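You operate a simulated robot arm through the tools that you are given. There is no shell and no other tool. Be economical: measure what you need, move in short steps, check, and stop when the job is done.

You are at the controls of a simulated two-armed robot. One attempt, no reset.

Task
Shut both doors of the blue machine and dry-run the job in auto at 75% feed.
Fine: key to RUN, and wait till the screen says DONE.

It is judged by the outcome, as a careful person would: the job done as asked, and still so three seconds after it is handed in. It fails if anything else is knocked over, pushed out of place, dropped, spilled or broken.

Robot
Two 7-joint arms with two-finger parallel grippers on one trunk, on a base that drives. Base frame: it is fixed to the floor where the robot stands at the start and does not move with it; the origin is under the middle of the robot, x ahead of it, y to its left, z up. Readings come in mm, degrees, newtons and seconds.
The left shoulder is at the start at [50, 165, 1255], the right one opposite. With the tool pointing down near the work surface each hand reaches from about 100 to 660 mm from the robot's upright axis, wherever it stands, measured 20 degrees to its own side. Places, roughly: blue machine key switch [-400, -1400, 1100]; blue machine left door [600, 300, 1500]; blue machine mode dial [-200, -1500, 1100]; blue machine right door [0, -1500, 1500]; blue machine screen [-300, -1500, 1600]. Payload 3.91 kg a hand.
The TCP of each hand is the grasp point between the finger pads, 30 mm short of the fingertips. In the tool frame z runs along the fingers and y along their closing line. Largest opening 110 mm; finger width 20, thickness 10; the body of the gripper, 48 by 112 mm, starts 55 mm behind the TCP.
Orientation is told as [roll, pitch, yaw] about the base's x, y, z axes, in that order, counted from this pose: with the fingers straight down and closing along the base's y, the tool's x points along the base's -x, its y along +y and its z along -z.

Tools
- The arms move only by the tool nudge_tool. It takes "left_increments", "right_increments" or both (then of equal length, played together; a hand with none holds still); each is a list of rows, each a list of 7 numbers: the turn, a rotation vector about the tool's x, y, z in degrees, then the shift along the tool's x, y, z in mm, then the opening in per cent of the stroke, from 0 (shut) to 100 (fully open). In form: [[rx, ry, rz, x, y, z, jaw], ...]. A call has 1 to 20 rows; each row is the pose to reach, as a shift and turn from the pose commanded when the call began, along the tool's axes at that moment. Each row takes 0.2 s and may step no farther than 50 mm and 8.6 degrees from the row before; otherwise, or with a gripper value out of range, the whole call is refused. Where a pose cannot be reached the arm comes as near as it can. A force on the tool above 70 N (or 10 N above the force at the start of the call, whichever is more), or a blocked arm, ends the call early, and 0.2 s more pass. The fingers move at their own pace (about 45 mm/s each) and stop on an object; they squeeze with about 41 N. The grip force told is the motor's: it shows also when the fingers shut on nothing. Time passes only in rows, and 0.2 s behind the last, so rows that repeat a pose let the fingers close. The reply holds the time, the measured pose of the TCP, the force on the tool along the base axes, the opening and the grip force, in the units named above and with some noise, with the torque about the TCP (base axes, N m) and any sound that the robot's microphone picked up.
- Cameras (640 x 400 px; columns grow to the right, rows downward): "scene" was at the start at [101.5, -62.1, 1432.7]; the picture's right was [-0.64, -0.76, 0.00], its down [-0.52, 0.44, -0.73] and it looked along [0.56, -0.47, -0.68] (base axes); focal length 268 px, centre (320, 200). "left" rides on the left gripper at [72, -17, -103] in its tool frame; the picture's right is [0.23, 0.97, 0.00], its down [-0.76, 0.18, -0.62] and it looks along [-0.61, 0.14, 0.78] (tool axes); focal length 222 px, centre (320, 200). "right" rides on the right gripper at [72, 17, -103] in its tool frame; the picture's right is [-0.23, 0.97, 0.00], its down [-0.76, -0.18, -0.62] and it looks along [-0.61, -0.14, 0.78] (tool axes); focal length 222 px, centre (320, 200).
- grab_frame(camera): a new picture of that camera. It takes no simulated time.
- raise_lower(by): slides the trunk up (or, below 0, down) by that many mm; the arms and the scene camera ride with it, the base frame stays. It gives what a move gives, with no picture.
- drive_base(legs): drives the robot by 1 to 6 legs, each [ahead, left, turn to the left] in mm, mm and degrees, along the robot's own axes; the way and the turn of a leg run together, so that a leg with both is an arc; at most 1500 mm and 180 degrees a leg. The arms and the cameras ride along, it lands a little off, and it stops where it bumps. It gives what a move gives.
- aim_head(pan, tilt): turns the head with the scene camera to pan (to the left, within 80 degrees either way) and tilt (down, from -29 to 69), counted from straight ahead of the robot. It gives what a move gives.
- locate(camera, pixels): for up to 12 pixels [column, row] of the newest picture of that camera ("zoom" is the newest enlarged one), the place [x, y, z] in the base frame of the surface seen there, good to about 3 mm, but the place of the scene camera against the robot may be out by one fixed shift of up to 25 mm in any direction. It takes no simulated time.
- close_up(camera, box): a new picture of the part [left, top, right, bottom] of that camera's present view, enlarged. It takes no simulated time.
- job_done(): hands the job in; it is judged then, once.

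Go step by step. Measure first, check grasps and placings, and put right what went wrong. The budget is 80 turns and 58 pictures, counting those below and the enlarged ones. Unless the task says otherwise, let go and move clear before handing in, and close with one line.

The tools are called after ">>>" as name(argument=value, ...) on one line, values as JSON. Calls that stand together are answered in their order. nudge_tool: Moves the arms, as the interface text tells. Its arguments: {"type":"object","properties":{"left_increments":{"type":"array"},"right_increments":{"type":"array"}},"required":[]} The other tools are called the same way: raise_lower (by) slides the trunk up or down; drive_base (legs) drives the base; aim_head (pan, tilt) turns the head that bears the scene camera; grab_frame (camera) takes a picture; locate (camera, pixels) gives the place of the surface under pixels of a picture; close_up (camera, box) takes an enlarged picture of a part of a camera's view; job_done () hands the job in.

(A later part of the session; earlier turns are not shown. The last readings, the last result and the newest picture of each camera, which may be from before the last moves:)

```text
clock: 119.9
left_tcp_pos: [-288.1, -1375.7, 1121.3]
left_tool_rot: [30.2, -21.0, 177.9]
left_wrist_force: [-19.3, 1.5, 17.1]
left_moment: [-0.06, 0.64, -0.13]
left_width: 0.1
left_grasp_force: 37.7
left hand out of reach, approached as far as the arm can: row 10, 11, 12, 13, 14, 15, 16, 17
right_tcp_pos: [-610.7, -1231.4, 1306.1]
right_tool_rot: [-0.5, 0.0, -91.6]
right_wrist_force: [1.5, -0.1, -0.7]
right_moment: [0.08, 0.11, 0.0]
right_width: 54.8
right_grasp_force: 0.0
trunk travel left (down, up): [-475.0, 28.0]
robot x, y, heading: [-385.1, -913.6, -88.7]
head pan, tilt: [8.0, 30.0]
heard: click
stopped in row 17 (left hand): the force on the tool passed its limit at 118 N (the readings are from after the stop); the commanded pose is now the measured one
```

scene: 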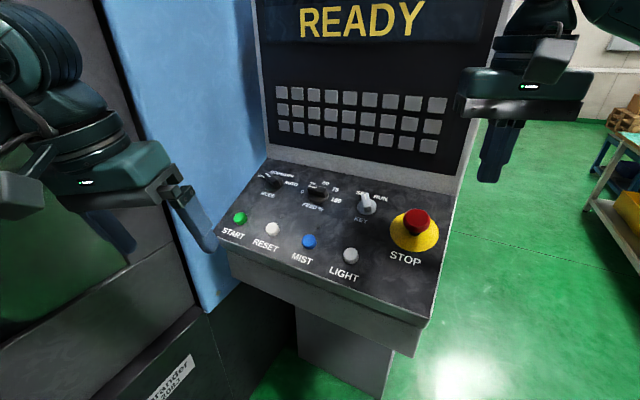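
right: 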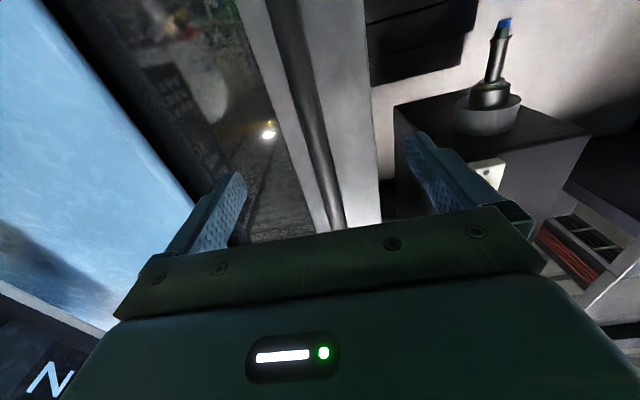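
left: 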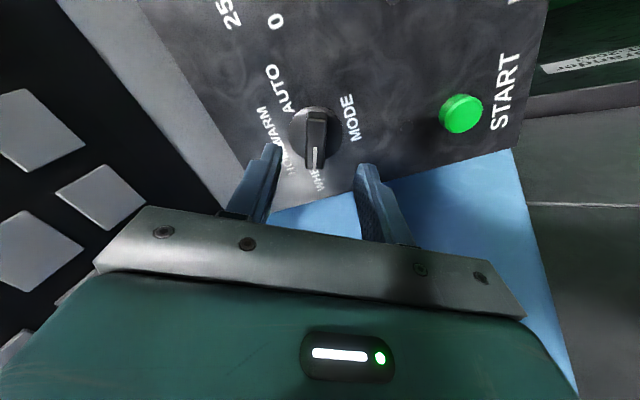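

The wrist ran out of range at about 70°, slipped off the knob and came down near MIST/(−288,−1376). I'll lift straight off and look at everything.

>>> nudge_tool(left_increments=[[0, 0, 0, 0, 0, -30, 0], [0, 0, 0, 0, 0, -60, 0], [0, 0, 0, 0, 0, -100, 20], [0, 0, 0, 0, 0, -140, 45], [0, 0, 0, 0, 0, -140, 45]])

>>> grab_frame(camera="scene")

```text
clock: 121.1
left_tcp_pos: [-261.0, -1312.4, 1162.0]
left_tool_rot: [29.9, -20.2, 178.9]
left_wrist_force: [-0.5, -0.4, 0.0]
left_moment: [0.01, 0.0, -0.02]
left_width: 49.7
left_grasp_force: 0.1
left hand out of reach, approached as far as the arm can: row 2, 3, 4, 5
right_tcp_pos: [-611.4, -1232.5, 1305.0]
right_tool_rot: [-0.4, -0.1, -91.5]
right_wrist_force: [-0.8, -0.3, 0.0]
right_moment: [0.0, -0.01, -0.02]
right_width: 55.0
right_grasp_force: 0.1
trunk travel left (down, up): [-475.0, 28.0]
robot x, y, heading: [-388.0, -915.2, -88.9]
head pan, tilt: [8.0, 30.0]
```

```text
9 pictures are left
```

scene: 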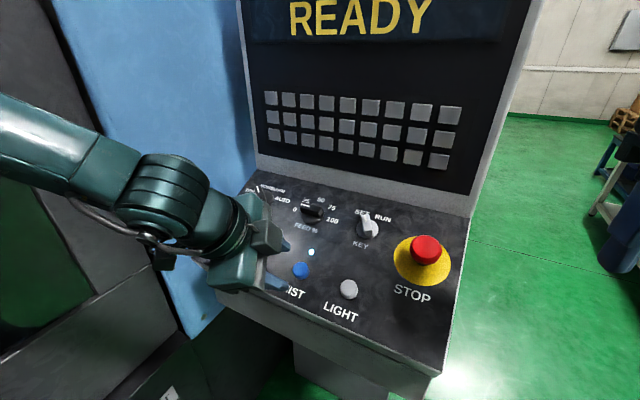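

The MIST lamp at (311,251) is now lit, so MIST was pressed on and must be pressed off again. I'll measure from this view, and untwist and lift the left hand.

>>> locate(camera="scene", pixels=[[300, 268], [302, 274], [348, 287], [348, 293], [311, 210], [366, 224], [369, 231], [311, 251], [256, 190]])

>>> nudge_tool(left_increments=[[0, 0, -6, -4, 0, -13, 45], [0, 0, -13, -9, 1, -26, 45], [0, 0, -20, -14, 1, -40, 30], [0, 0, -27, -18, 2, -54, 15], [0, 0, -34, -23, 2, -68, 0], [0, 0, -41, -28, 3, -83, 0], [0, 0, -48, -33, 3, -98, 0], [0, 0, -55, -38, 4, -113, 0], [0, 0, -62, -42, 4, -127, 0], [0, 0, -65, -42, 4, -127, 0]])

>>> close_up(camera="scene", box=[230, 160, 470, 310])

```text
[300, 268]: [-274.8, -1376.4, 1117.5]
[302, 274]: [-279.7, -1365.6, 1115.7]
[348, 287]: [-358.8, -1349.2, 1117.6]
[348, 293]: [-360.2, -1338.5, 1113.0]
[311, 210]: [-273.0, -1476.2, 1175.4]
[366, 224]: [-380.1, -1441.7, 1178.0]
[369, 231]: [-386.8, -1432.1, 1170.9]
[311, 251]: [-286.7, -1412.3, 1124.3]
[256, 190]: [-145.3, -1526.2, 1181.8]
```

```text
clock: 123.3
left_tcp_pos: [-260.8, -1252.9, 1276.6]
left_tool_rot: [-8.2, -34.6, -108.1]
left_wrist_force: [0.3, -0.2, 0.3]
left_moment: [-0.01, 0.0, -0.01]
left_width: 0.0
left_grasp_force: 38.0
right_tcp_pos: [-610.8, -1231.7, 1307.0]
right_tool_rot: [-0.5, -0.1, -91.5]
right_wrist_force: [0.1, 0.6, 0.0]
right_moment: [0.02, -0.02, -0.01]
right_width: 54.8
right_grasp_force: 0.1
trunk travel left (down, up): [-475.0, 28.0]
robot x, y, heading: [-388.5, -915.6, -88.6]
head pan, tilt: [8.0, 30.0]
```

```text
2.67 times, centred on (350, 235) of scene
```

zoom: 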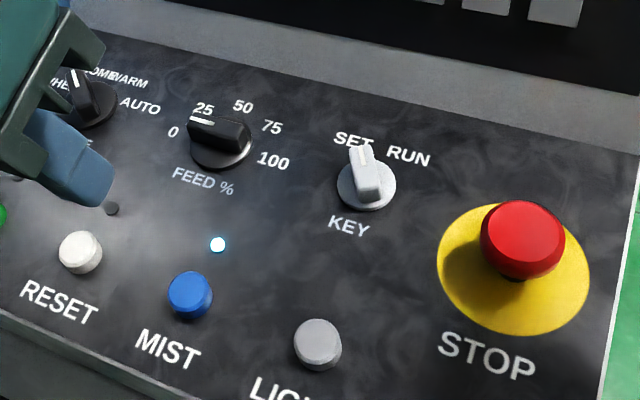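

MIST lamp is lit (218,244), MODE now looks to be at HOME, FEED 0, KEY SET. I'll square the left hand, hover over MIST and press it once to turn it off.

>>> nudge_tool(left_increments=[[-8.2, 0, 0, 0, 0, 0, 0], [-8.2, 0, 0, 0, 0, 0, 0]])

>>> nudge_tool(left_increments=[[0, 5, 0, 0, 0, 0, 0], [0, 10, 0, 0, 0, 0, 0], [0, 10, 0, 0, 0, 0, 0]])

>>> nudge_tool(left_increments=[[0, 0, 0, -9, 5, 38, 0], [0, 0, 0, -18, 11, 77, 0], [0, 0, 0, -28, 16, 115, 0], [0, 0, 0, -37, 22, 150, 0], [0, 0, 0, -37, 22, 150, 0]])

```text
clock: 123.9
left_tcp_pos: [-259.4, -1253.2, 1274.3]
left_tool_rot: [0.1, -34.5, -108.2]
left_wrist_force: [0.4, 0.4, 0.2]
left_moment: [-0.05, 0.05, 0.0]
left_width: 0.3
left_grasp_force: 37.7
right_tcp_pos: [-609.3, -1230.5, 1306.0]
right_tool_rot: [-0.4, -0.2, -91.4]
right_wrist_force: [-0.7, -0.7, 0.2]
right_moment: [0.01, 0.05, 0.01]
right_width: 55.0
right_grasp_force: 0.0
trunk travel left (down, up): [-475.0, 28.0]
robot x, y, heading: [-387.8, -916.7, -88.6]
head pan, tilt: [8.0, 30.0]
```

```text
clock: 124.7
left_tcp_pos: [-259.5, -1252.8, 1275.8]
left_tool_rot: [0.2, -24.6, -108.2]
left_wrist_force: [-0.1, -0.1, 0.1]
left_moment: [-0.05, -0.05, 0.01]
left_width: 0.0
left_grasp_force: 38.1
right_tcp_pos: [-610.2, -1230.6, 1306.0]
right_tool_rot: [-0.4, -0.2, -91.4]
right_wrist_force: [0.4, 1.0, 0.3]
right_moment: [-0.03, 0.02, 0.01]
right_width: 55.0
right_grasp_force: 0.1
trunk travel left (down, up): [-475.0, 28.0]
robot x, y, heading: [-384.0, -916.7, -88.5]
head pan, tilt: [8.0, 30.0]
```

```text
clock: 125.9
left_tcp_pos: [-270.3, -1350.0, 1152.2]
left_tool_rot: [0.1, -24.6, -108.3]
left_wrist_force: [-0.7, -0.4, -0.7]
left_moment: [0.0, -0.01, 0.02]
left_width: 0.1
left_grasp_force: 37.7
right_tcp_pos: [-609.4, -1230.0, 1306.3]
right_tool_rot: [-0.5, 0.0, -91.5]
right_wrist_force: [-0.3, -0.3, -0.1]
right_moment: [0.01, 0.02, 0.02]
right_width: 54.8
right_grasp_force: 0.1
trunk travel left (down, up): [-475.0, 28.0]
robot x, y, heading: [-387.4, -916.5, -88.7]
head pan, tilt: [8.0, 30.0]
```

The fingertips are aligned about 27 mm above MIST. Pressing in small steps and returning.

>>> nudge_tool(left_increments=[[0, 0, 0, -2, 1, 20, 0], [0, 0, 0, -2, 1, 26, 0], [0, 0, 0, -2, 1, 29, 0], [0, 0, 0, -2, 1, 32, 0], [0, 0, 0, -2, 1, 34, 0], [0, 0, 0, -2, 1, 20, 0], [0, 0, 0, -2, 1, -20, 0], [0, 0, 0, -2, 1, -65, 0]])

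```text
clock: 127.7
left_tcp_pos: [-262.2, -1326.8, 1213.2]
left_tool_rot: [0.1, -24.6, -108.3]
left_wrist_force: [-0.1, 0.2, -0.7]
left_moment: [-0.01, 0.03, 0.02]
left_width: 0.3
left_grasp_force: 37.9
right_tcp_pos: [-610.3, -1229.5, 1305.2]
right_tool_rot: [-0.4, -0.1, -91.5]
right_wrist_force: [0.0, 0.2, 0.1]
right_moment: [0.0, 0.0, 0.01]
right_width: 54.8
right_grasp_force: 0.1
trunk travel left (down, up): [-475.0, 28.0]
robot x, y, heading: [-385.9, -915.0, -88.5]
head pan, tilt: [8.0, 30.0]
heard: click
```

A click was heard for MIST; I'll verify it with the next picture. Next I park the left hand and bring the right hand, squared to the panel, over the console.

>>> nudge_tool(left_increments=[[0, 0, 0, 40, 0, -30, 0], [0, 0, 0, 80, 10, -40, 0], [0, 0, 0, 120, 25, -40, 0], [0, 0, 0, 155, 40, -40, 0], [0, 0, 0, 186, 55, -40, 0], [0, 0, 0, 186, 55, -40, 0]], right_increments=[[0, 0, 5.5, 0, 0, 0, 45], [0, 0, 11, 0, 0, 0, 45], [0, 0, 16.5, 0, 0, 0, 45], [0, 0, 16.5, 0, 0, 0, 45], [0, 0, 16.5, 0, 0, 0, 45], [0, 0, 16.5, 0, 0, 0, 45]])

>>> nudge_tool(right_increments=[[0, -2.5, 0, -3, 39, 0, 45], [0, -5, 0, -6, 78, 0, 45], [0, -7.5, 0, -9, 117, 0, 45], [0, -10, 0, -12, 156, 0, 45], [0, -12.5, 0, -15, 195, 0, 45], [0, -15, 0, -18, 234, 0, 45], [0, -17.5, 0, -21, 273, 0, 45], [0, -20, 0, -24, 312, 0, 45], [0, -22.5, 0, -27, 350, 0, 45], [0, -24.6, 0, -31, 389, 6, 45], [0, -24.6, 0, -31, 389, 6, 45]])

>>> grab_frame(camera="right")

```text
clock: 129.1
left_tcp_pos: [-146.2, -1222.4, 1207.3]
left_tool_rot: [0.1, -24.5, -108.3]
left_wrist_force: [0.2, -0.1, -0.5]
left_moment: [0.02, -0.04, 0.02]
left_width: 0.0
left_grasp_force: 37.8
left hand out of reach, approached as far as the arm can: row 3, 4, 5, 6
right_tcp_pos: [-610.4, -1231.7, 1305.0]
right_tool_rot: [-0.4, -0.2, -108.0]
right_wrist_force: [0.8, -0.4, -0.9]
right_moment: [-0.02, 0.01, 0.0]
right_width: 49.6
right_grasp_force: 0.1
trunk travel left (down, up): [-475.0, 28.0]
robot x, y, heading: [-390.5, -917.1, -88.5]
head pan, tilt: [8.0, 30.0]
```

```text
clock: 131.5
left_tcp_pos: [-147.3, -1221.6, 1208.8]
left_tool_rot: [0.1, -24.6, -108.3]
left_wrist_force: [-0.4, -0.1, 0.3]
left_moment: [0.01, -0.01, 0.02]
left_width: 0.2
left_grasp_force: 37.5
right_tcp_pos: [-251.9, -1384.2, 1295.9]
right_tool_rot: [-0.5, -24.8, -107.9]
right_wrist_force: [0.2, 0.1, -0.9]
right_moment: [-0.02, 0.0, 0.0]
right_width: 49.5
right_grasp_force: 0.1
trunk travel left (down, up): [-475.0, 28.0]
robot x, y, heading: [-386.5, -917.6, -88.7]
head pan, tilt: [8.0, 30.0]
```

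```text
7 pictures are left
```

right: 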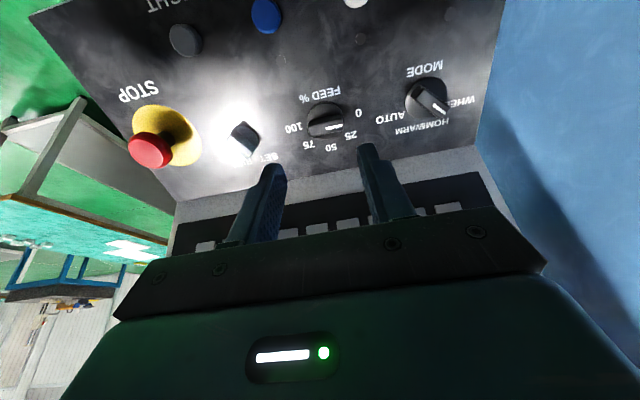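

MIST's lamp looks dark now. I'll measure the pointers' directions from this wrist view.

>>> locate(camera="right", pixels=[[421, 90], [432, 101], [442, 110], [314, 130], [325, 128], [340, 126], [236, 128], [244, 138], [254, 150], [266, 15]])

>>> close_up(camera="right", box=[180, 0, 500, 200])

```text
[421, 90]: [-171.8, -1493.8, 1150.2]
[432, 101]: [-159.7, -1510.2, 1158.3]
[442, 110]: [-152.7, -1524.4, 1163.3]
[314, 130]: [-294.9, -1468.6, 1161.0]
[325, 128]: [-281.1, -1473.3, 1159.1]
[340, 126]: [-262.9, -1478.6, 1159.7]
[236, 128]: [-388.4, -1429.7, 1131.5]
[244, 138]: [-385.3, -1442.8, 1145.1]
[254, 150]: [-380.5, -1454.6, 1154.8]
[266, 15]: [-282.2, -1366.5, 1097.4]
```

```text
2.00 times, centred on (340, 100) of right
```

zoom: 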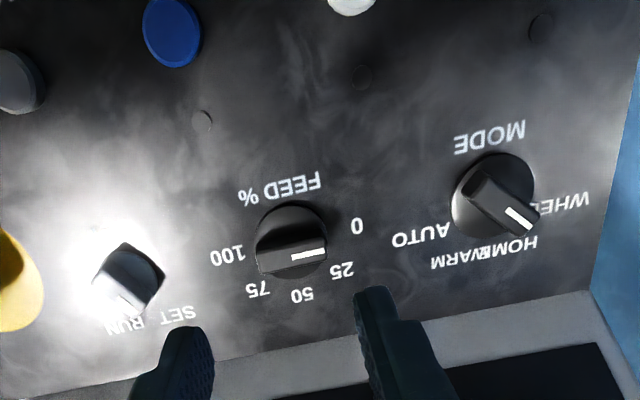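

MIST's lamp (202,122) is off. MODE's pointer is at about -45°; I'll hover the right hand over it with a -45° twist and see whether it reaches.

>>> nudge_tool(right_increments=[[0, 0, -7, -3, 16, 10, 45], [0, 0, -14, -6, 32, 20, 45], [0, 0, -21, -9, 48, 32, 45], [0, 0, -28, -12, 64, 46, 45], [0, 0, -35, -15, 82, 60, 45], [0, 0, -40, -20, 104, 80, 45], [0, 0, -45, -25, 125, 104, 45], [0, 0, -45, -25, 125, 104, 45]])

```text
clock: 133.3
left_tcp_pos: [-146.7, -1221.1, 1206.9]
left_tool_rot: [0.1, -24.7, -108.2]
left_wrist_force: [0.0, 0.6, 0.5]
left_moment: [0.05, -0.04, 0.03]
left_width: 0.0
left_grasp_force: 37.5
right_tcp_pos: [-240.2, -1459.1, 1221.8]
right_tool_rot: [-17.9, -17.6, -61.7]
right_wrist_force: [-0.5, 0.3, -0.6]
right_moment: [-0.03, -0.02, 0.0]
right_width: 49.4
right_grasp_force: 0.0
right hand out of reach, approached as far as the arm can: row 3, 4, 5, 6, 7, 8
trunk travel left (down, up): [-475.0, 28.0]
robot x, y, heading: [-388.8, -914.5, -88.9]
head pan, tilt: [8.0, 30.0]
```

The right hand doesn't reach MODE. The left wrist's limit was only on the clockwise side, so I'll try the left hand with a flipped (-180°) grip; first I retract the right hand.

>>> nudge_tool(right_increments=[[0, 0, 0, 0, 0, -40, 45], [0, 0, 0, 0, 0, -80, 45], [0, 0, 4.5, 33, -25, -84, 45], [0, 0, 9, 65, -51, -88, 45], [0, 0, 13.5, 98, -76, -92, 45], [0, 0, 18, 131, -101, -96, 45], [0, 0, 22.5, 163, -127, -100, 45], [0, 0, 27, 196, -152, -104, 45], [0, 0, 31.5, 229, -177, -108, 45], [0, 0, 36, 261, -202, -112, 45], [0, 0, 40.5, 294, -228, -116, 45], [0, 0, 45, 327, -253, -120, 45]])

>>> nudge_tool(left_increments=[[0, 0, 0, -10, 0, -40, 0], [0, 0, -8, -30, 0, -70, 20], [0, 0, -16, -60, 0, -70, 45], [0, 0, -24, -90, 0, -70, 45], [0, 0, -32, -120, 0, -70, 45], [0, 0, -40, -120, 0, -70, 45], [0, 0, -48, -120, 0, -70, 45], [0, 0, -56, -120, 0, -70, 45], [0, 0, -64, -120, 0, -70, 45], [0, 0, -72, -120, 0, -70, 45], [0, 0, -80, -120, 0, -70, 45], [0, 0, -88, -120, 0, -70, 45], [0, 0, -96, -120, 0, -70, 45], [0, 0, -104, -120, 0, -70, 45], [0, 0, -112, -120, 0, -70, 45], [0, 0, -120, -120, 0, -70, 45], [0, 0, -120, -120, 0, -70, 45]])

```text
clock: 135.9
left_tcp_pos: [-147.4, -1220.9, 1208.7]
left_tool_rot: [0.1, -24.6, -108.3]
left_wrist_force: [-0.1, 0.7, 0.0]
left_moment: [-0.02, 0.0, 0.02]
left_width: 0.1
left_grasp_force: 36.9
right_tcp_pos: [-601.4, -1234.9, 1305.8]
right_tool_rot: [-0.3, -24.8, -107.9]
right_wrist_force: [0.7, 1.2, 0.2]
right_moment: [-0.01, 0.01, 0.01]
right_width: 49.6
right_grasp_force: 0.1
right hand out of reach, approached as far as the arm can: row 2
trunk travel left (down, up): [-475.0, 28.0]
robot x, y, heading: [-389.4, -914.4, -88.4]
head pan, tilt: [8.0, 30.0]
```

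```text
clock: 139.5
left_tcp_pos: [-167.2, -1298.8, 1322.4]
left_tool_rot: [-21.6, 12.0, 9.6]
left_wrist_force: [0.2, 0.4, 0.0]
left_moment: [0.02, -0.03, 0.03]
left_width: 49.6
left_grasp_force: 0.0
right_tcp_pos: [-602.1, -1236.4, 1306.1]
right_tool_rot: [-0.4, -24.7, -107.8]
right_wrist_force: [0.2, 0.8, -0.2]
right_moment: [-0.02, 0.01, 0.0]
right_width: 49.6
right_grasp_force: 0.0
trunk travel left (down, up): [-475.0, 28.0]
robot x, y, heading: [-388.1, -914.9, -88.3]
head pan, tilt: [8.0, 30.0]
```

A -120° twist works without reaching limits. I'll continue to -225° while moving to the hover over MODE.

>>> nudge_tool(left_increments=[[0, 0, -8, 0, -10, 13, 45], [0, 0, -16, -1, -20, 26, 45], [0, 0, -24, -1, -30, 39, 45], [0, 0, -32, -2, -40, 52, 45], [0, 0, -40, -2, -50, 65, 45], [0, 0, -48, -2, -60, 78, 45], [0, 0, -56, -3, -70, 91, 45], [0, 0, -64, -3, -80, 104, 45], [0, 0, -72, -4, -90, 117, 45], [0, 0, -80, -4, -100, 130, 45], [0, 0, -88, -5, -110, 143, 45], [0, 0, -96, -5, -121, 157, 45], [0, 0, -104, -6, -132, 172, 45], [0, 0, -105, -6, -132, 172, 45], [0, 0, -105, -6, -132, 172, 45]])

```text
clock: 142.7
left_tcp_pos: [-153.5, -1484.2, 1213.7]
left_tool_rot: [17.9, 17.1, 119.5]
left_wrist_force: [0.1, 0.2, 0.5]
left_moment: [-0.03, 0.0, -0.01]
left_width: 49.4
left_grasp_force: 0.0
right_tcp_pos: [-599.1, -1237.5, 1306.0]
right_tool_rot: [-0.4, -24.8, -107.7]
right_wrist_force: [0.2, -0.7, 0.0]
right_moment: [0.01, -0.01, 0.01]
right_width: 49.4
right_grasp_force: 0.1
trunk travel left (down, up): [-475.0, 28.0]
robot x, y, heading: [-389.3, -911.6, -88.7]
head pan, tilt: [8.0, 30.0]
```

The pose was reached without limits. Descending onto MODE and closing.

>>> nudge_tool(left_increments=[[0, 0, 0, 0, 0, 20, 45], [0, 0, 0, 0, 0, 36, 45], [0, 0, 0, 0, 0, 47, 45], [0, 0, 0, 0, 0, 47, 20], [0, 0, 0, 0, 0, 47, 0], [0, 0, 0, 0, 0, 47, 0], [0, 0, 0, 0, 0, 47, 0], [0, 0, 0, 0, 0, 47, 0]])

```text
clock: 144.5
left_tcp_pos: [-160.2, -1503.6, 1169.6]
left_tool_rot: [17.9, 17.2, 119.5]
left_wrist_force: [-0.2, 1.6, -2.8]
left_moment: [-0.6, 0.19, -0.01]
left_width: 15.8
left_grasp_force: 45.4
right_tcp_pos: [-599.5, -1236.7, 1306.2]
right_tool_rot: [-0.4, -24.9, -107.9]
right_wrist_force: [0.4, 0.3, 0.2]
right_moment: [-0.03, 0.0, -0.01]
right_width: 49.6
right_grasp_force: 0.1
trunk travel left (down, up): [-475.0, 28.0]
robot x, y, heading: [-386.0, -915.4, -88.9]
head pan, tilt: [8.0, 30.0]
```

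Good grip (15.8 mm). Turning clockwise toward AUTO.

>>> nudge_tool(left_increments=[[0, 0, 7.5, 0, 0, 0, 0], [0, 0, 15, 0, 0, 0, 0], [0, 0, 22.5, 0, 0, 0, 0], [0, 0, 30, 0, 0, 0, 0], [0, 0, 37.5, 0, 0, 0, 0], [0, 0, 45, 0, 0, 0, 0], [0, 0, 52.5, 0, 0, 0, 0], [0, 0, 60, 0, 0, 0, 0], [0, 0, 67.5, 0, 0, 0, 0], [0, 0, 75, 0, 0, 0, 0], [0, 0, 82.5, 0, 0, 0, 0], [0, 0, 90, 0, 0, 0, 0], [0, 0, 97.5, 0, 0, 0, 0], [0, 0, 103, 0, 0, 0, 0], [0, 0, 103, 0, 0, 0, 0]])

>>> aim_head(pan=8, tilt=15)

>>> grab_frame(camera="scene")

```text
clock: 147.7
left_tcp_pos: [-156.5, -1505.2, 1171.0]
left_tool_rot: [-21.4, 12.7, 11.4]
left_wrist_force: [13.4, -8.9, -2.0]
left_moment: [-0.23, -1.09, 0.5]
left_width: 16.0
left_grasp_force: 44.5
right_tcp_pos: [-598.0, -1238.9, 1306.4]
right_tool_rot: [-0.5, -24.7, -107.7]
right_wrist_force: [0.7, 0.6, 0.1]
right_moment: [0.03, 0.0, 0.01]
right_width: 49.4
right_grasp_force: 0.1
trunk travel left (down, up): [-475.0, 28.0]
robot x, y, heading: [-388.9, -917.2, -88.5]
head pan, tilt: [8.0, 30.0]
```

```text
clock: 148.5
left_tcp_pos: [-155.8, -1505.6, 1170.2]
left_tool_rot: [-21.4, 12.7, 11.5]
left_wrist_force: [14.1, -10.7, -0.3]
left_moment: [-0.41, -0.52, 0.3]
left_width: 15.8
left_grasp_force: 45.4
right_tcp_pos: [-598.5, -1238.8, 1306.9]
right_tool_rot: [-0.5, -24.7, -107.8]
right_wrist_force: [0.2, -0.1, 0.3]
right_moment: [0.0, 0.0, 0.0]
right_width: 49.2
right_grasp_force: 0.1
trunk travel left (down, up): [-475.0, 28.0]
robot x, y, heading: [-385.8, -918.5, -88.8]
head pan, tilt: [8.0, 15.0]
```

```text
5 pictures are left
```

scene: 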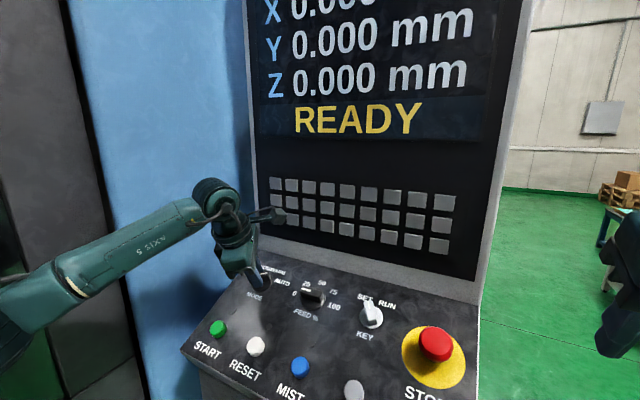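

The knob turned with the grip (the screen's mode line is out of frame; I'll check it later). Release, lift and move to FEED with the hand twisted back to match its pointer.

>>> nudge_tool(left_increments=[[0, 0, 0, 0, 0, 0, 20], [0, 0, 0, 0, 0, 0, 45], [0, 0, 0, 0, 0, 0, 45], [0, 0, 0, 0, 0, -30, 45], [0, 0, 0, 0, 0, -60, 45]])

>>> nudge_tool(left_increments=[[0, 0, -8, 6, 4, 0, 45], [0, 0, -16, 12, 8, 0, 45], [0, 0, -24, 18, 12, 0, 45], [0, 0, -32, 24, 16, 0, 45], [0, 0, -40, 30, 20, 0, 45], [0, 0, -48, 36, 24, 0, 45], [0, 0, -56, 42, 28, 0, 45], [0, 0, -64, 48, 32, 0, 45], [0, 0, -72, 54, 36, 0, 45], [0, 0, -80, 60, 40, 0, 45], [0, 0, -88, 66, 44, 0, 45], [0, 0, -96, 72, 48, 0, 45], [0, 0, -104, 78, 52, 0, 45], [0, 0, -112, 84, 56, 0, 45], [0, 0, -120, 90, 60, 0, 45], [0, 0, -128, 98, 64, 5, 45], [0, 0, -136, 108, 67, 12, 45], [0, 0, -144, 108, 67, 12, 45], [0, 0, -144, 108, 67, 12, 45]])

>>> grab_frame(camera="left")

```text
clock: 149.7
left_tcp_pos: [-151.0, -1477.6, 1225.0]
left_tool_rot: [-21.3, 12.7, 11.3]
left_wrist_force: [0.5, 1.0, -0.4]
left_moment: [0.01, -0.02, 0.04]
left_width: 49.6
left_grasp_force: 0.2
right_tcp_pos: [-599.9, -1236.4, 1307.0]
right_tool_rot: [-0.4, -24.8, -107.9]
right_wrist_force: [-0.1, -0.8, 0.5]
right_moment: [0.03, -0.04, -0.01]
right_width: 49.7
right_grasp_force: 0.0
trunk travel left (down, up): [-475.0, 28.0]
robot x, y, heading: [-392.0, -914.2, -88.5]
head pan, tilt: [8.0, 15.0]
```

```text
clock: 153.7
left_tcp_pos: [-272.6, -1446.4, 1212.8]
left_tool_rot: [24.6, 1.7, 158.2]
left_wrist_force: [-0.9, -1.0, -0.6]
left_moment: [-0.02, -0.01, 0.0]
left_width: 49.8
left_grasp_force: 0.2
right_tcp_pos: [-600.8, -1236.6, 1306.6]
right_tool_rot: [-0.4, -24.9, -107.8]
right_wrist_force: [-0.9, -0.1, -0.4]
right_moment: [-0.02, 0.0, -0.02]
right_width: 49.4
right_grasp_force: 0.1
trunk travel left (down, up): [-475.0, 28.0]
robot x, y, heading: [-388.4, -913.3, -88.5]
head pan, tilt: [8.0, 15.0]
```

```text
4 pictures are left
```

left: 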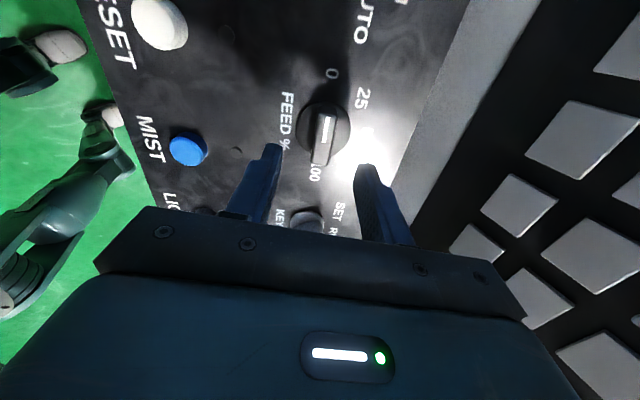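

FEED sits between the fingers with its pointer at 0, and the MIST lamp is dark. Descend and grip.

>>> nudge_tool(left_increments=[[0, 0, 0, 0, 0, 20, 45], [0, 0, 0, 0, 0, 36, 45], [0, 0, 0, 0, 0, 47, 45], [0, 0, 0, 0, 0, 47, 20], [0, 0, 0, 0, 0, 47, 0], [0, 0, 0, 0, 0, 47, 0], [0, 0, 0, 0, 0, 47, 0], [0, 0, 0, 0, 0, 47, 0]])

>>> nudge_tool(left_increments=[[0, 0, 7.5, 0, 0, 0, 0], [0, 0, 15, 0, 0, 0, 0], [0, 0, 22.5, 0, 0, 0, 0], [0, 0, 30, 0, 0, 0, 0], [0, 0, 37.5, 0, 0, 0, 0], [0, 0, 45, 0, 0, 0, 0], [0, 0, 52.5, 0, 0, 0, 0], [0, 0, 60, 0, 0, 0, 0], [0, 0, 67.5, 0, 0, 0, 0], [0, 0, 75, 0, 0, 0, 0], [0, 0, 82.5, 0, 0, 0, 0], [0, 0, 90, 0, 0, 0, 0], [0, 0, 97.5, 0, 0, 0, 0], [0, 0, 105, 0, 0, 0, 0], [0, 0, 112.5, 0, 0, 0, 0], [0, 0, 120, 0, 0, 0, 0], [0, 0, 124, 0, 0, 0, 0], [0, 0, 124, 0, 0, 0, 0]])

```text
clock: 155.5
left_tcp_pos: [-280.9, -1466.3, 1171.6]
left_tool_rot: [24.7, 1.8, 158.1]
left_wrist_force: [-6.9, -16.7, 9.5]
left_moment: [-0.49, 0.48, -0.17]
left_width: 15.8
left_grasp_force: 44.4
right_tcp_pos: [-601.5, -1238.7, 1305.5]
right_tool_rot: [-0.3, -24.6, -107.8]
right_wrist_force: [0.9, 0.3, -0.6]
right_moment: [0.01, 0.0, -0.01]
right_width: 49.5
right_grasp_force: 0.0
trunk travel left (down, up): [-475.0, 28.0]
robot x, y, heading: [-389.0, -915.2, -89.0]
head pan, tilt: [8.0, 15.0]
```

```text
clock: 159.3
left_tcp_pos: [-275.2, -1466.2, 1169.7]
left_tool_rot: [-16.1, 19.2, 31.2]
left_wrist_force: [23.3, -4.9, 9.1]
left_moment: [0.58, -1.42, 0.56]
left_width: 16.1
left_grasp_force: 44.8
right_tcp_pos: [-597.9, -1236.3, 1306.2]
right_tool_rot: [-0.6, -24.8, -107.6]
right_wrist_force: [-0.5, -0.1, 0.5]
right_moment: [0.0, -0.01, 0.01]
right_width: 49.4
right_grasp_force: 0.2
trunk travel left (down, up): [-475.0, 28.0]
robot x, y, heading: [-388.6, -913.2, -88.7]
head pan, tilt: [8.0, 15.0]
```

FEED turned with a firm grip. Release, lift and go over KEY, then look with the wrist camera (it should also show FEED and MODE).

>>> nudge_tool(left_increments=[[0, 0, 0, 0, 0, 0, 20], [0, 0, 0, 0, 0, 0, 45], [0, 0, 0, 0, 0, 0, 45], [0, 0, 0, 0, 0, -30, 45], [0, 0, 0, 0, 0, -60, 45]])

>>> nudge_tool(left_increments=[[0, 0, -7.6, 8, 9, 0, 45], [0, 0, -15.2, 15, 18, 0, 45], [0, 0, -22.8, 23, 28, 0, 45], [0, 0, -30.4, 30, 37, 0, 45], [0, 0, -38, 38, 46, 0, 45], [0, 0, -45.6, 46, 56, 0, 45], [0, 0, -53.2, 53, 65, 5, 45], [0, 0, -60.8, 61, 75, 8, 45], [0, 0, -68, 68, 83, 11, 45], [0, 0, -68, 68, 83, 11, 45]])

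>>> grab_frame(camera="left")

```text
clock: 160.5
left_tcp_pos: [-273.7, -1439.1, 1224.6]
left_tool_rot: [-15.8, 19.1, 31.0]
left_wrist_force: [0.1, -0.6, 0.0]
left_moment: [0.01, 0.01, 0.01]
left_width: 49.2
left_grasp_force: 0.1
right_tcp_pos: [-599.7, -1236.7, 1306.6]
right_tool_rot: [-0.3, -24.8, -107.8]
right_wrist_force: [-0.2, 0.5, 0.0]
right_moment: [0.02, 0.01, -0.03]
right_width: 49.4
right_grasp_force: 0.0
trunk travel left (down, up): [-475.0, 28.0]
robot x, y, heading: [-386.6, -915.9, -88.6]
head pan, tilt: [8.0, 15.0]
```

```text
clock: 162.7
left_tcp_pos: [-378.2, -1414.4, 1216.2]
left_tool_rot: [13.0, 21.2, 104.3]
left_wrist_force: [-1.3, -1.1, 0.2]
left_moment: [-0.02, -0.01, 0.03]
left_width: 49.4
left_grasp_force: 0.0
right_tcp_pos: [-600.2, -1237.6, 1306.2]
right_tool_rot: [-0.4, -24.8, -107.7]
right_wrist_force: [-0.6, -0.5, -0.5]
right_moment: [-0.05, 0.0, -0.02]
right_width: 49.5
right_grasp_force: 0.1
trunk travel left (down, up): [-475.0, 28.0]
robot x, y, heading: [-389.7, -912.9, -88.9]
head pan, tilt: [8.0, 15.0]
```

```text
3 pictures are left
```

left: 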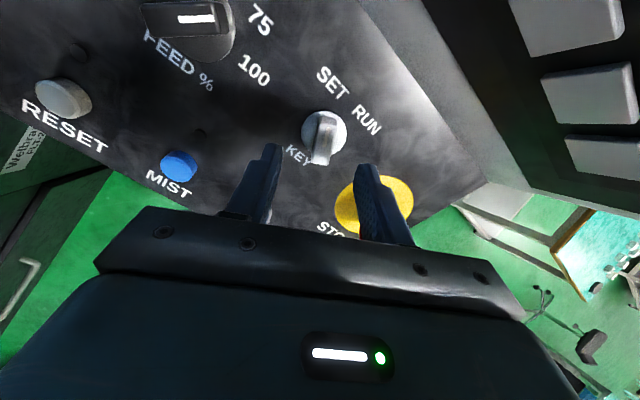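

FEED's white tip points at 75. KEY sits aligned between the fingers; a check of its place before descending.

>>> locate(camera="left", pixels=[[326, 122], [324, 138], [321, 155], [316, 138], [331, 138], [150, 20], [180, 18], [218, 18]])

```text
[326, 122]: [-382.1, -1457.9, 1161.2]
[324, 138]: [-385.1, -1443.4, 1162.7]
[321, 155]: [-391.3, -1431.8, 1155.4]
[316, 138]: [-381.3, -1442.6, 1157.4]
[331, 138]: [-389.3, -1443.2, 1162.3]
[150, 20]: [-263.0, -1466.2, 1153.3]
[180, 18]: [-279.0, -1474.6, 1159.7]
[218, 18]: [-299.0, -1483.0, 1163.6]
```

KEY's pointer is at about -35° (SET). I'll shift 5 mm, grip it and turn about 67° to RUN.

>>> nudge_tool(left_increments=[[0, 0, -4, 4, 2, 18, 45], [0, 0, -4, 4, 2, 34, 45], [0, 0, -4, 4, 2, 46, 45], [0, 0, -4, 4, 2, 46, 20], [0, 0, -4, 4, 2, 46, 0], [0, 0, -4, 4, 2, 46, 0], [0, 0, -4, 4, 2, 46, 0], [0, 0, -4, 4, 2, 46, 0]])

>>> nudge_tool(left_increments=[[0, 0, 7.5, 0, 0, 0, 0], [0, 0, 15, 0, 0, 0, 0], [0, 0, 22.5, 0, 0, 0, 0], [0, 0, 30, 0, 0, 0, 0], [0, 0, 37.5, 0, 0, 0, 0], [0, 0, 45, 0, 0, 0, 0], [0, 0, 52.5, 0, 0, 0, 0], [0, 0, 60, 0, 0, 0, 0], [0, 0, 67, 0, 0, 0, 0], [0, 0, 67, 0, 0, 0, 0]])

```text
clock: 164.5
left_tcp_pos: [-386.0, -1434.4, 1176.3]
left_tool_rot: [14.3, 20.3, 108.2]
left_wrist_force: [-9.7, -5.8, 3.2]
left_moment: [-0.44, 0.2, -0.94]
left_width: 16.9
left_grasp_force: 44.9
right_tcp_pos: [-602.1, -1237.4, 1304.8]
right_tool_rot: [-0.3, -24.7, -107.8]
right_wrist_force: [0.2, 0.6, -0.6]
right_moment: [-0.02, -0.01, 0.02]
right_width: 49.6
right_grasp_force: 0.1
trunk travel left (down, up): [-475.0, 28.0]
robot x, y, heading: [-389.7, -915.8, -88.7]
head pan, tilt: [8.0, 15.0]
```

```text
clock: 166.7
left_tcp_pos: [-391.4, -1434.9, 1176.0]
left_tool_rot: [-14.0, 20.4, 35.8]
left_wrist_force: [-29.1, 4.4, -2.4]
left_moment: [0.34, 0.57, 0.97]
left_width: 16.9
left_grasp_force: 44.9
right_tcp_pos: [-605.3, -1236.1, 1305.8]
right_tool_rot: [-0.1, -24.8, -107.8]
right_wrist_force: [0.2, 0.2, 0.4]
right_moment: [-0.03, 0.03, 0.0]
right_width: 49.5
right_grasp_force: 0.0
trunk travel left (down, up): [-475.0, 28.0]
robot x, y, heading: [-389.1, -913.0, -88.6]
head pan, tilt: [8.0, 15.0]
```

KEY turned. Release, lift and move over toward START with shut fingers, then check the dials and the screen together.

>>> nudge_tool(left_increments=[[0, 0, 0, 0, 0, 0, 20], [0, 0, 0, 0, 0, 0, 45], [0, 0, 0, 0, 0, 0, 45], [0, 0, 0, 0, 0, -30, 45], [0, 0, 0, 0, 0, -60, 45]])

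>>> nudge_tool(left_increments=[[0, 0, 0, -30, -20, -10, 30], [0, 0, 0, -60, -39, -27, 0], [0, 0, 0, -90, -59, -27, 0], [0, 0, 0, -120, -78, -27, 0], [0, 0, 0, -150, -98, -27, 0], [0, 0, 0, -180, -117, -27, 0], [0, 0, 0, -210, -137, -27, 0], [0, 0, 0, -240, -156, -27, 0], [0, 0, 0, -240, -156, -27, 0]])

>>> aim_head(pan=10, tilt=3)

>>> grab_frame(camera="scene")

```text
clock: 167.9
left_tcp_pos: [-376.6, -1412.3, 1233.1]
left_tool_rot: [-14.2, 20.4, 36.2]
left_wrist_force: [0.2, -1.1, 1.0]
left_moment: [0.0, -0.01, 0.0]
left_width: 49.5
left_grasp_force: 0.0
right_tcp_pos: [-600.1, -1236.7, 1306.1]
right_tool_rot: [-0.4, -24.8, -107.8]
right_wrist_force: [-0.6, 0.1, -0.9]
right_moment: [-0.03, 0.0, -0.01]
right_width: 49.4
right_grasp_force: 0.1
trunk travel left (down, up): [-475.0, 28.0]
robot x, y, heading: [-385.2, -914.5, -88.9]
head pan, tilt: [8.0, 15.0]
```

```text
clock: 169.9
left_tcp_pos: [-92.4, -1383.2, 1207.3]
left_tool_rot: [-14.1, 20.4, 36.2]
left_wrist_force: [-0.3, 0.2, 0.5]
left_moment: [-0.02, -0.01, 0.01]
left_width: 0.0
left_grasp_force: 37.8
right_tcp_pos: [-600.0, -1237.3, 1304.9]
right_tool_rot: [-0.4, -24.8, -107.9]
right_wrist_force: [-0.2, -0.6, 0.4]
right_moment: [0.01, 0.0, 0.02]
right_width: 49.4
right_grasp_force: 0.1
trunk travel left (down, up): [-475.0, 28.0]
robot x, y, heading: [-388.9, -917.2, -88.6]
head pan, tilt: [8.0, 15.0]
```

```text
clock: 170.6
left_tcp_pos: [-91.5, -1383.5, 1207.5]
left_tool_rot: [-14.1, 20.4, 36.2]
left_wrist_force: [0.9, 0.0, 0.3]
left_moment: [0.01, -0.01, -0.01]
left_width: 0.1
left_grasp_force: 37.3
right_tcp_pos: [-600.7, -1237.6, 1306.1]
right_tool_rot: [-0.5, -24.8, -107.8]
right_wrist_force: [-0.4, 0.4, 0.3]
right_moment: [-0.02, 0.02, 0.0]
right_width: 49.5
right_grasp_force: 0.1
trunk travel left (down, up): [-475.0, 28.0]
robot x, y, heading: [-389.6, -916.5, -88.2]
head pan, tilt: [10.0, 3.0]
```

```text
2 pictures are left
```

scene: 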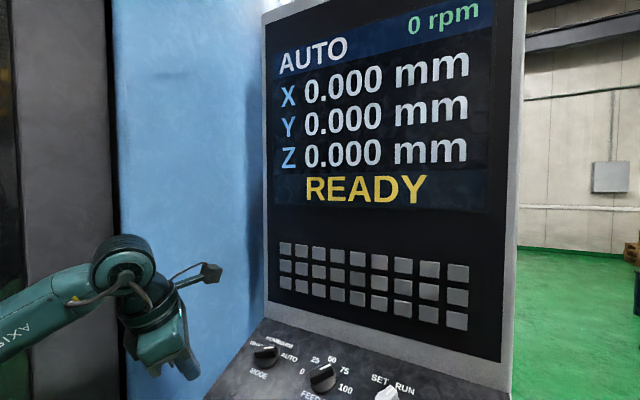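

The screen now shows AUTO / READY and FEED's pointer (325,372) is toward 75. The fingertips are about 88 mm above START; I'll press it in small steps and lift.

>>> nudge_tool(left_increments=[[0, 0, 0, 0, 5, 35, 0], [0, 0, 0, 0, 5, 65, 0], [0, 0, 0, 0, 5, 82, 0], [0, 0, 0, 0, 5, 87, 0], [0, 0, 0, 0, 5, 90, 0], [0, 0, 0, 0, 5, 93, 0], [0, 0, 0, 0, 5, 95, 0], [0, 0, 0, 0, 5, 80, 0], [0, 0, 0, 0, 5, 45, 0], [0, 0, 0, 0, 5, 10, 0]])

```text
clock: 172.8
left_tcp_pos: [-94.1, -1381.6, 1195.8]
left_tool_rot: [-14.0, 20.4, 36.1]
left_wrist_force: [-0.3, 0.9, -0.6]
left_moment: [-0.03, 0.01, 0.04]
left_width: 0.0
left_grasp_force: 37.9
right_tcp_pos: [-601.1, -1236.4, 1306.0]
right_tool_rot: [-0.4, -24.8, -107.8]
right_wrist_force: [-0.2, 0.2, 0.2]
right_moment: [0.02, 0.01, 0.0]
right_width: 49.5
right_grasp_force: 0.1
trunk travel left (down, up): [-475.0, 28.0]
robot x, y, heading: [-389.6, -914.4, -88.7]
head pan, tilt: [10.0, 3.0]
heard: click
```

A click was heard. I'll wait with the hand still and listen for the run.

>>> nudge_tool(left_increments=[[0, 0, 0, 0, 0, -30, 0], [0, 0, 0, 0, 0, -30, 0], [0, 0, 0, 0, 0, -30, 0], [0, 0, 0, 0, 0, -30, 0], [0, 0, 0, 0, 0, -30, 0], [0, 0, 0, 0, 0, -30, 0], [0, 0, 0, 0, 0, -30, 0], [0, 0, 0, 0, 0, -30, 0], [0, 0, 0, 0, 0, -30, 0], [0, 0, 0, 0, 0, -30, 0], [0, 0, 0, 0, 0, -30, 0], [0, 0, 0, 0, 0, -30, 0], [0, 0, 0, 0, 0, -30, 0], [0, 0, 0, 0, 0, -30, 0], [0, 0, 0, 0, 0, -30, 0], [0, 0, 0, 0, 0, -30, 0], [0, 0, 0, 0, 0, -30, 0], [0, 0, 0, 0, 0, -30, 0], [0, 0, 0, 0, 0, -30, 0], [0, 0, 0, 0, 0, -30, 0]])

>>> aim_head(pan=10, tilt=7)

>>> grab_frame(camera="scene")

```text
clock: 177.0
left_tcp_pos: [-90.1, -1371.3, 1225.6]
left_tool_rot: [-14.1, 20.5, 36.1]
left_wrist_force: [-0.1, -0.3, -0.3]
left_moment: [0.04, 0.01, -0.02]
left_width: 0.2
left_grasp_force: 37.7
right_tcp_pos: [-600.8, -1236.2, 1305.7]
right_tool_rot: [-0.3, -24.8, -107.9]
right_wrist_force: [-0.1, 0.2, -0.8]
right_moment: [0.0, 0.03, 0.0]
right_width: 49.3
right_grasp_force: 0.0
trunk travel left (down, up): [-475.0, 28.0]
robot x, y, heading: [-385.9, -913.3, -88.5]
head pan, tilt: [10.0, 3.0]
```

```text
clock: 177.7
left_tcp_pos: [-89.6, -1371.1, 1224.6]
left_tool_rot: [-14.1, 20.4, 36.2]
left_wrist_force: [0.2, 0.5, 0.0]
left_moment: [-0.01, -0.02, -0.02]
left_width: 0.0
left_grasp_force: 37.6
right_tcp_pos: [-600.4, -1236.8, 1306.2]
right_tool_rot: [-0.3, -24.8, -107.8]
right_wrist_force: [0.4, -0.4, 0.1]
right_moment: [-0.01, -0.02, 0.0]
right_width: 49.4
right_grasp_force: 0.1
trunk travel left (down, up): [-475.0, 28.0]
robot x, y, heading: [-387.9, -914.8, -88.7]
head pan, tilt: [10.0, 7.0]
```

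```text
1 pictures are left
```

scene: 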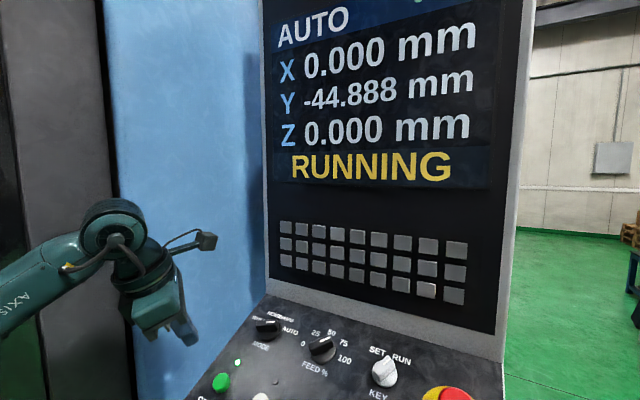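

The screen says RUNNING in AUTO, feed at 75, key at RUN. I'll wait and listen, saving my last picture for DONE.

>>> nudge_tool(left_increments=[[0, 0, 0, 0, 0, 0, 0], [0, 0, 0, 0, 0, 0, 0], [0, 0, 0, 0, 0, 0, 0], [0, 0, 0, 0, 0, 0, 0], [0, 0, 0, 0, 0, 0, 0], [0, 0, 0, 0, 0, 0, 0], [0, 0, 0, 0, 0, 0, 0], [0, 0, 0, 0, 0, 0, 0], [0, 0, 0, 0, 0, 0, 0], [0, 0, 0, 0, 0, 0, 0], [0, 0, 0, 0, 0, 0, 0], [0, 0, 0, 0, 0, 0, 0], [0, 0, 0, 0, 0, 0, 0], [0, 0, 0, 0, 0, 0, 0], [0, 0, 0, 0, 0, 0, 0], [0, 0, 0, 0, 0, 0, 0], [0, 0, 0, 0, 0, 0, 0], [0, 0, 0, 0, 0, 0, 0], [0, 0, 0, 0, 0, 0, 0], [0, 0, 0, 0, 0, 0, 0]])

>>> nudge_tool(left_increments=[[0, 0, 0, 0, 0, 0, 0], [0, 0, 0, 0, 0, 0, 0], [0, 0, 0, 0, 0, 0, 0], [0, 0, 0, 0, 0, 0, 0], [0, 0, 0, 0, 0, 0, 0], [0, 0, 0, 0, 0, 0, 0], [0, 0, 0, 0, 0, 0, 0], [0, 0, 0, 0, 0, 0, 0], [0, 0, 0, 0, 0, 0, 0], [0, 0, 0, 0, 0, 0, 0], [0, 0, 0, 0, 0, 0, 0], [0, 0, 0, 0, 0, 0, 0], [0, 0, 0, 0, 0, 0, 0], [0, 0, 0, 0, 0, 0, 0], [0, 0, 0, 0, 0, 0, 0], [0, 0, 0, 0, 0, 0, 0], [0, 0, 0, 0, 0, 0, 0], [0, 0, 0, 0, 0, 0, 0], [0, 0, 0, 0, 0, 0, 0], [0, 0, 0, 0, 0, 0, 0]])

>>> nudge_tool(left_increments=[[0, 0, 0, 0, 0, 0, 0], [0, 0, 0, 0, 0, 0, 0], [0, 0, 0, 0, 0, 0, 0], [0, 0, 0, 0, 0, 0, 0], [0, 0, 0, 0, 0, 0, 0], [0, 0, 0, 0, 0, 0, 0], [0, 0, 0, 0, 0, 0, 0], [0, 0, 0, 0, 0, 0, 0], [0, 0, 0, 0, 0, 0, 0], [0, 0, 0, 0, 0, 0, 0], [0, 0, 0, 0, 0, 0, 0], [0, 0, 0, 0, 0, 0, 0], [0, 0, 0, 0, 0, 0, 0], [0, 0, 0, 0, 0, 0, 0], [0, 0, 0, 0, 0, 0, 0], [0, 0, 0, 0, 0, 0, 0], [0, 0, 0, 0, 0, 0, 0], [0, 0, 0, 0, 0, 0, 0], [0, 0, 0, 0, 0, 0, 0], [0, 0, 0, 0, 0, 0, 0]])

>>> nudge_tool(left_increments=[[0, 0, 0, 0, 0, 0, 0], [0, 0, 0, 0, 0, 0, 0], [0, 0, 0, 0, 0, 0, 0], [0, 0, 0, 0, 0, 0, 0], [0, 0, 0, 0, 0, 0, 0], [0, 0, 0, 0, 0, 0, 0], [0, 0, 0, 0, 0, 0, 0], [0, 0, 0, 0, 0, 0, 0], [0, 0, 0, 0, 0, 0, 0], [0, 0, 0, 0, 0, 0, 0], [0, 0, 0, 0, 0, 0, 0], [0, 0, 0, 0, 0, 0, 0], [0, 0, 0, 0, 0, 0, 0], [0, 0, 0, 0, 0, 0, 0], [0, 0, 0, 0, 0, 0, 0], [0, 0, 0, 0, 0, 0, 0], [0, 0, 0, 0, 0, 0, 0], [0, 0, 0, 0, 0, 0, 0], [0, 0, 0, 0, 0, 0, 0], [0, 0, 0, 0, 0, 0, 0]])

>>> nudge_tool(left_increments=[[0, 0, 0, 0, 0, 0, 0], [0, 0, 0, 0, 0, 0, 0], [0, 0, 0, 0, 0, 0, 0], [0, 0, 0, 0, 0, 0, 0], [0, 0, 0, 0, 0, 0, 0], [0, 0, 0, 0, 0, 0, 0], [0, 0, 0, 0, 0, 0, 0], [0, 0, 0, 0, 0, 0, 0], [0, 0, 0, 0, 0, 0, 0], [0, 0, 0, 0, 0, 0, 0], [0, 0, 0, 0, 0, 0, 0], [0, 0, 0, 0, 0, 0, 0], [0, 0, 0, 0, 0, 0, 0], [0, 0, 0, 0, 0, 0, 0], [0, 0, 0, 0, 0, 0, 0], [0, 0, 0, 0, 0, 0, 0], [0, 0, 0, 0, 0, 0, 0], [0, 0, 0, 0, 0, 0, 0], [0, 0, 0, 0, 0, 0, 0], [0, 0, 0, 0, 0, 0, 0]])

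>>> nudge_tool(left_increments=[[0, 0, 0, 0, 0, 0, 0], [0, 0, 0, 0, 0, 0, 0], [0, 0, 0, 0, 0, 0, 0], [0, 0, 0, 0, 0, 0, 0], [0, 0, 0, 0, 0, 0, 0], [0, 0, 0, 0, 0, 0, 0], [0, 0, 0, 0, 0, 0, 0], [0, 0, 0, 0, 0, 0, 0], [0, 0, 0, 0, 0, 0, 0], [0, 0, 0, 0, 0, 0, 0], [0, 0, 0, 0, 0, 0, 0], [0, 0, 0, 0, 0, 0, 0], [0, 0, 0, 0, 0, 0, 0], [0, 0, 0, 0, 0, 0, 0], [0, 0, 0, 0, 0, 0, 0], [0, 0, 0, 0, 0, 0, 0], [0, 0, 0, 0, 0, 0, 0], [0, 0, 0, 0, 0, 0, 0], [0, 0, 0, 0, 0, 0, 0], [0, 0, 0, 0, 0, 0, 0]])

```text
clock: 181.9
left_tcp_pos: [-89.8, -1369.7, 1224.9]
left_tool_rot: [-14.1, 20.4, 36.1]
left_wrist_force: [1.0, -0.6, -0.7]
left_moment: [-0.02, 0.0, 0.03]
left_width: 0.0
left_grasp_force: 37.9
right_tcp_pos: [-599.8, -1236.9, 1306.6]
right_tool_rot: [-0.4, -24.9, -107.8]
right_wrist_force: [0.6, 0.5, 0.5]
right_moment: [-0.01, 0.01, -0.02]
right_width: 49.5
right_grasp_force: 0.0
trunk travel left (down, up): [-475.0, 28.0]
robot x, y, heading: [-386.8, -920.1, -88.5]
head pan, tilt: [10.0, 7.0]
```

```text
clock: 186.1
left_tcp_pos: [-89.6, -1371.6, 1225.9]
left_tool_rot: [-14.0, 20.3, 36.2]
left_wrist_force: [0.0, 0.4, -0.6]
left_moment: [-0.02, 0.0, -0.02]
left_width: 0.0
left_grasp_force: 38.1
right_tcp_pos: [-600.2, -1237.9, 1306.2]
right_tool_rot: [-0.4, -24.8, -107.8]
right_wrist_force: [-0.5, 0.1, 0.2]
right_moment: [-0.02, -0.02, 0.0]
right_width: 49.5
right_grasp_force: 0.1
trunk travel left (down, up): [-475.0, 28.0]
robot x, y, heading: [-387.6, -912.8, -88.3]
head pan, tilt: [10.0, 7.0]
```

```text
clock: 190.3
left_tcp_pos: [-90.4, -1371.3, 1225.1]
left_tool_rot: [-14.1, 20.4, 36.2]
left_wrist_force: [-0.8, -0.1, 0.5]
left_moment: [-0.04, 0.03, 0.01]
left_width: 0.0
left_grasp_force: 37.6
right_tcp_pos: [-599.9, -1236.5, 1306.2]
right_tool_rot: [-0.4, -24.9, -107.7]
right_wrist_force: [-0.4, 0.1, -0.3]
right_moment: [0.0, 0.01, 0.01]
right_width: 49.6
right_grasp_force: 0.0
trunk travel left (down, up): [-475.0, 28.0]
robot x, y, heading: [-388.1, -916.9, -88.9]
head pan, tilt: [10.0, 7.0]
```

```text
clock: 194.5
left_tcp_pos: [-89.6, -1372.0, 1223.9]
left_tool_rot: [-14.1, 20.4, 36.2]
left_wrist_force: [-0.3, -0.3, 0.0]
left_moment: [0.04, 0.02, 0.02]
left_width: 0.0
left_grasp_force: 37.5
right_tcp_pos: [-600.3, -1238.4, 1306.0]
right_tool_rot: [-0.4, -24.8, -107.8]
right_wrist_force: [0.7, 0.8, 0.1]
right_moment: [0.01, -0.01, -0.01]
right_width: 49.3
right_grasp_force: 0.1
trunk travel left (down, up): [-475.0, 28.0]
robot x, y, heading: [-387.1, -915.7, -88.8]
head pan, tilt: [10.0, 7.0]
```

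```text
clock: 198.7
left_tcp_pos: [-90.7, -1372.6, 1225.3]
left_tool_rot: [-14.1, 20.4, 36.2]
left_wrist_force: [-0.1, 0.0, 0.1]
left_moment: [0.02, 0.01, 0.0]
left_width: 0.0
left_grasp_force: 37.6
right_tcp_pos: [-601.2, -1236.7, 1305.4]
right_tool_rot: [-0.4, -24.8, -107.8]
right_wrist_force: [0.3, 0.3, -0.4]
right_moment: [0.01, 0.0, 0.03]
right_width: 49.5
right_grasp_force: 0.2
trunk travel left (down, up): [-475.0, 28.0]
robot x, y, heading: [-384.1, -916.3, -88.9]
head pan, tilt: [10.0, 7.0]
```

```text
clock: 202.9
left_tcp_pos: [-89.7, -1371.7, 1225.0]
left_tool_rot: [-14.1, 20.4, 36.3]
left_wrist_force: [0.0, 0.4, -0.7]
left_moment: [0.04, -0.02, 0.01]
left_width: 0.3
left_grasp_force: 37.7
right_tcp_pos: [-602.2, -1237.5, 1306.0]
right_tool_rot: [-0.4, -24.8, -107.8]
right_wrist_force: [-0.1, 0.6, 0.2]
right_moment: [-0.01, -0.01, -0.03]
right_width: 49.3
right_grasp_force: 0.1
trunk travel left (down, up): [-475.0, 28.0]
robot x, y, heading: [-387.7, -911.3, -88.5]
head pan, tilt: [10.0, 7.0]
```

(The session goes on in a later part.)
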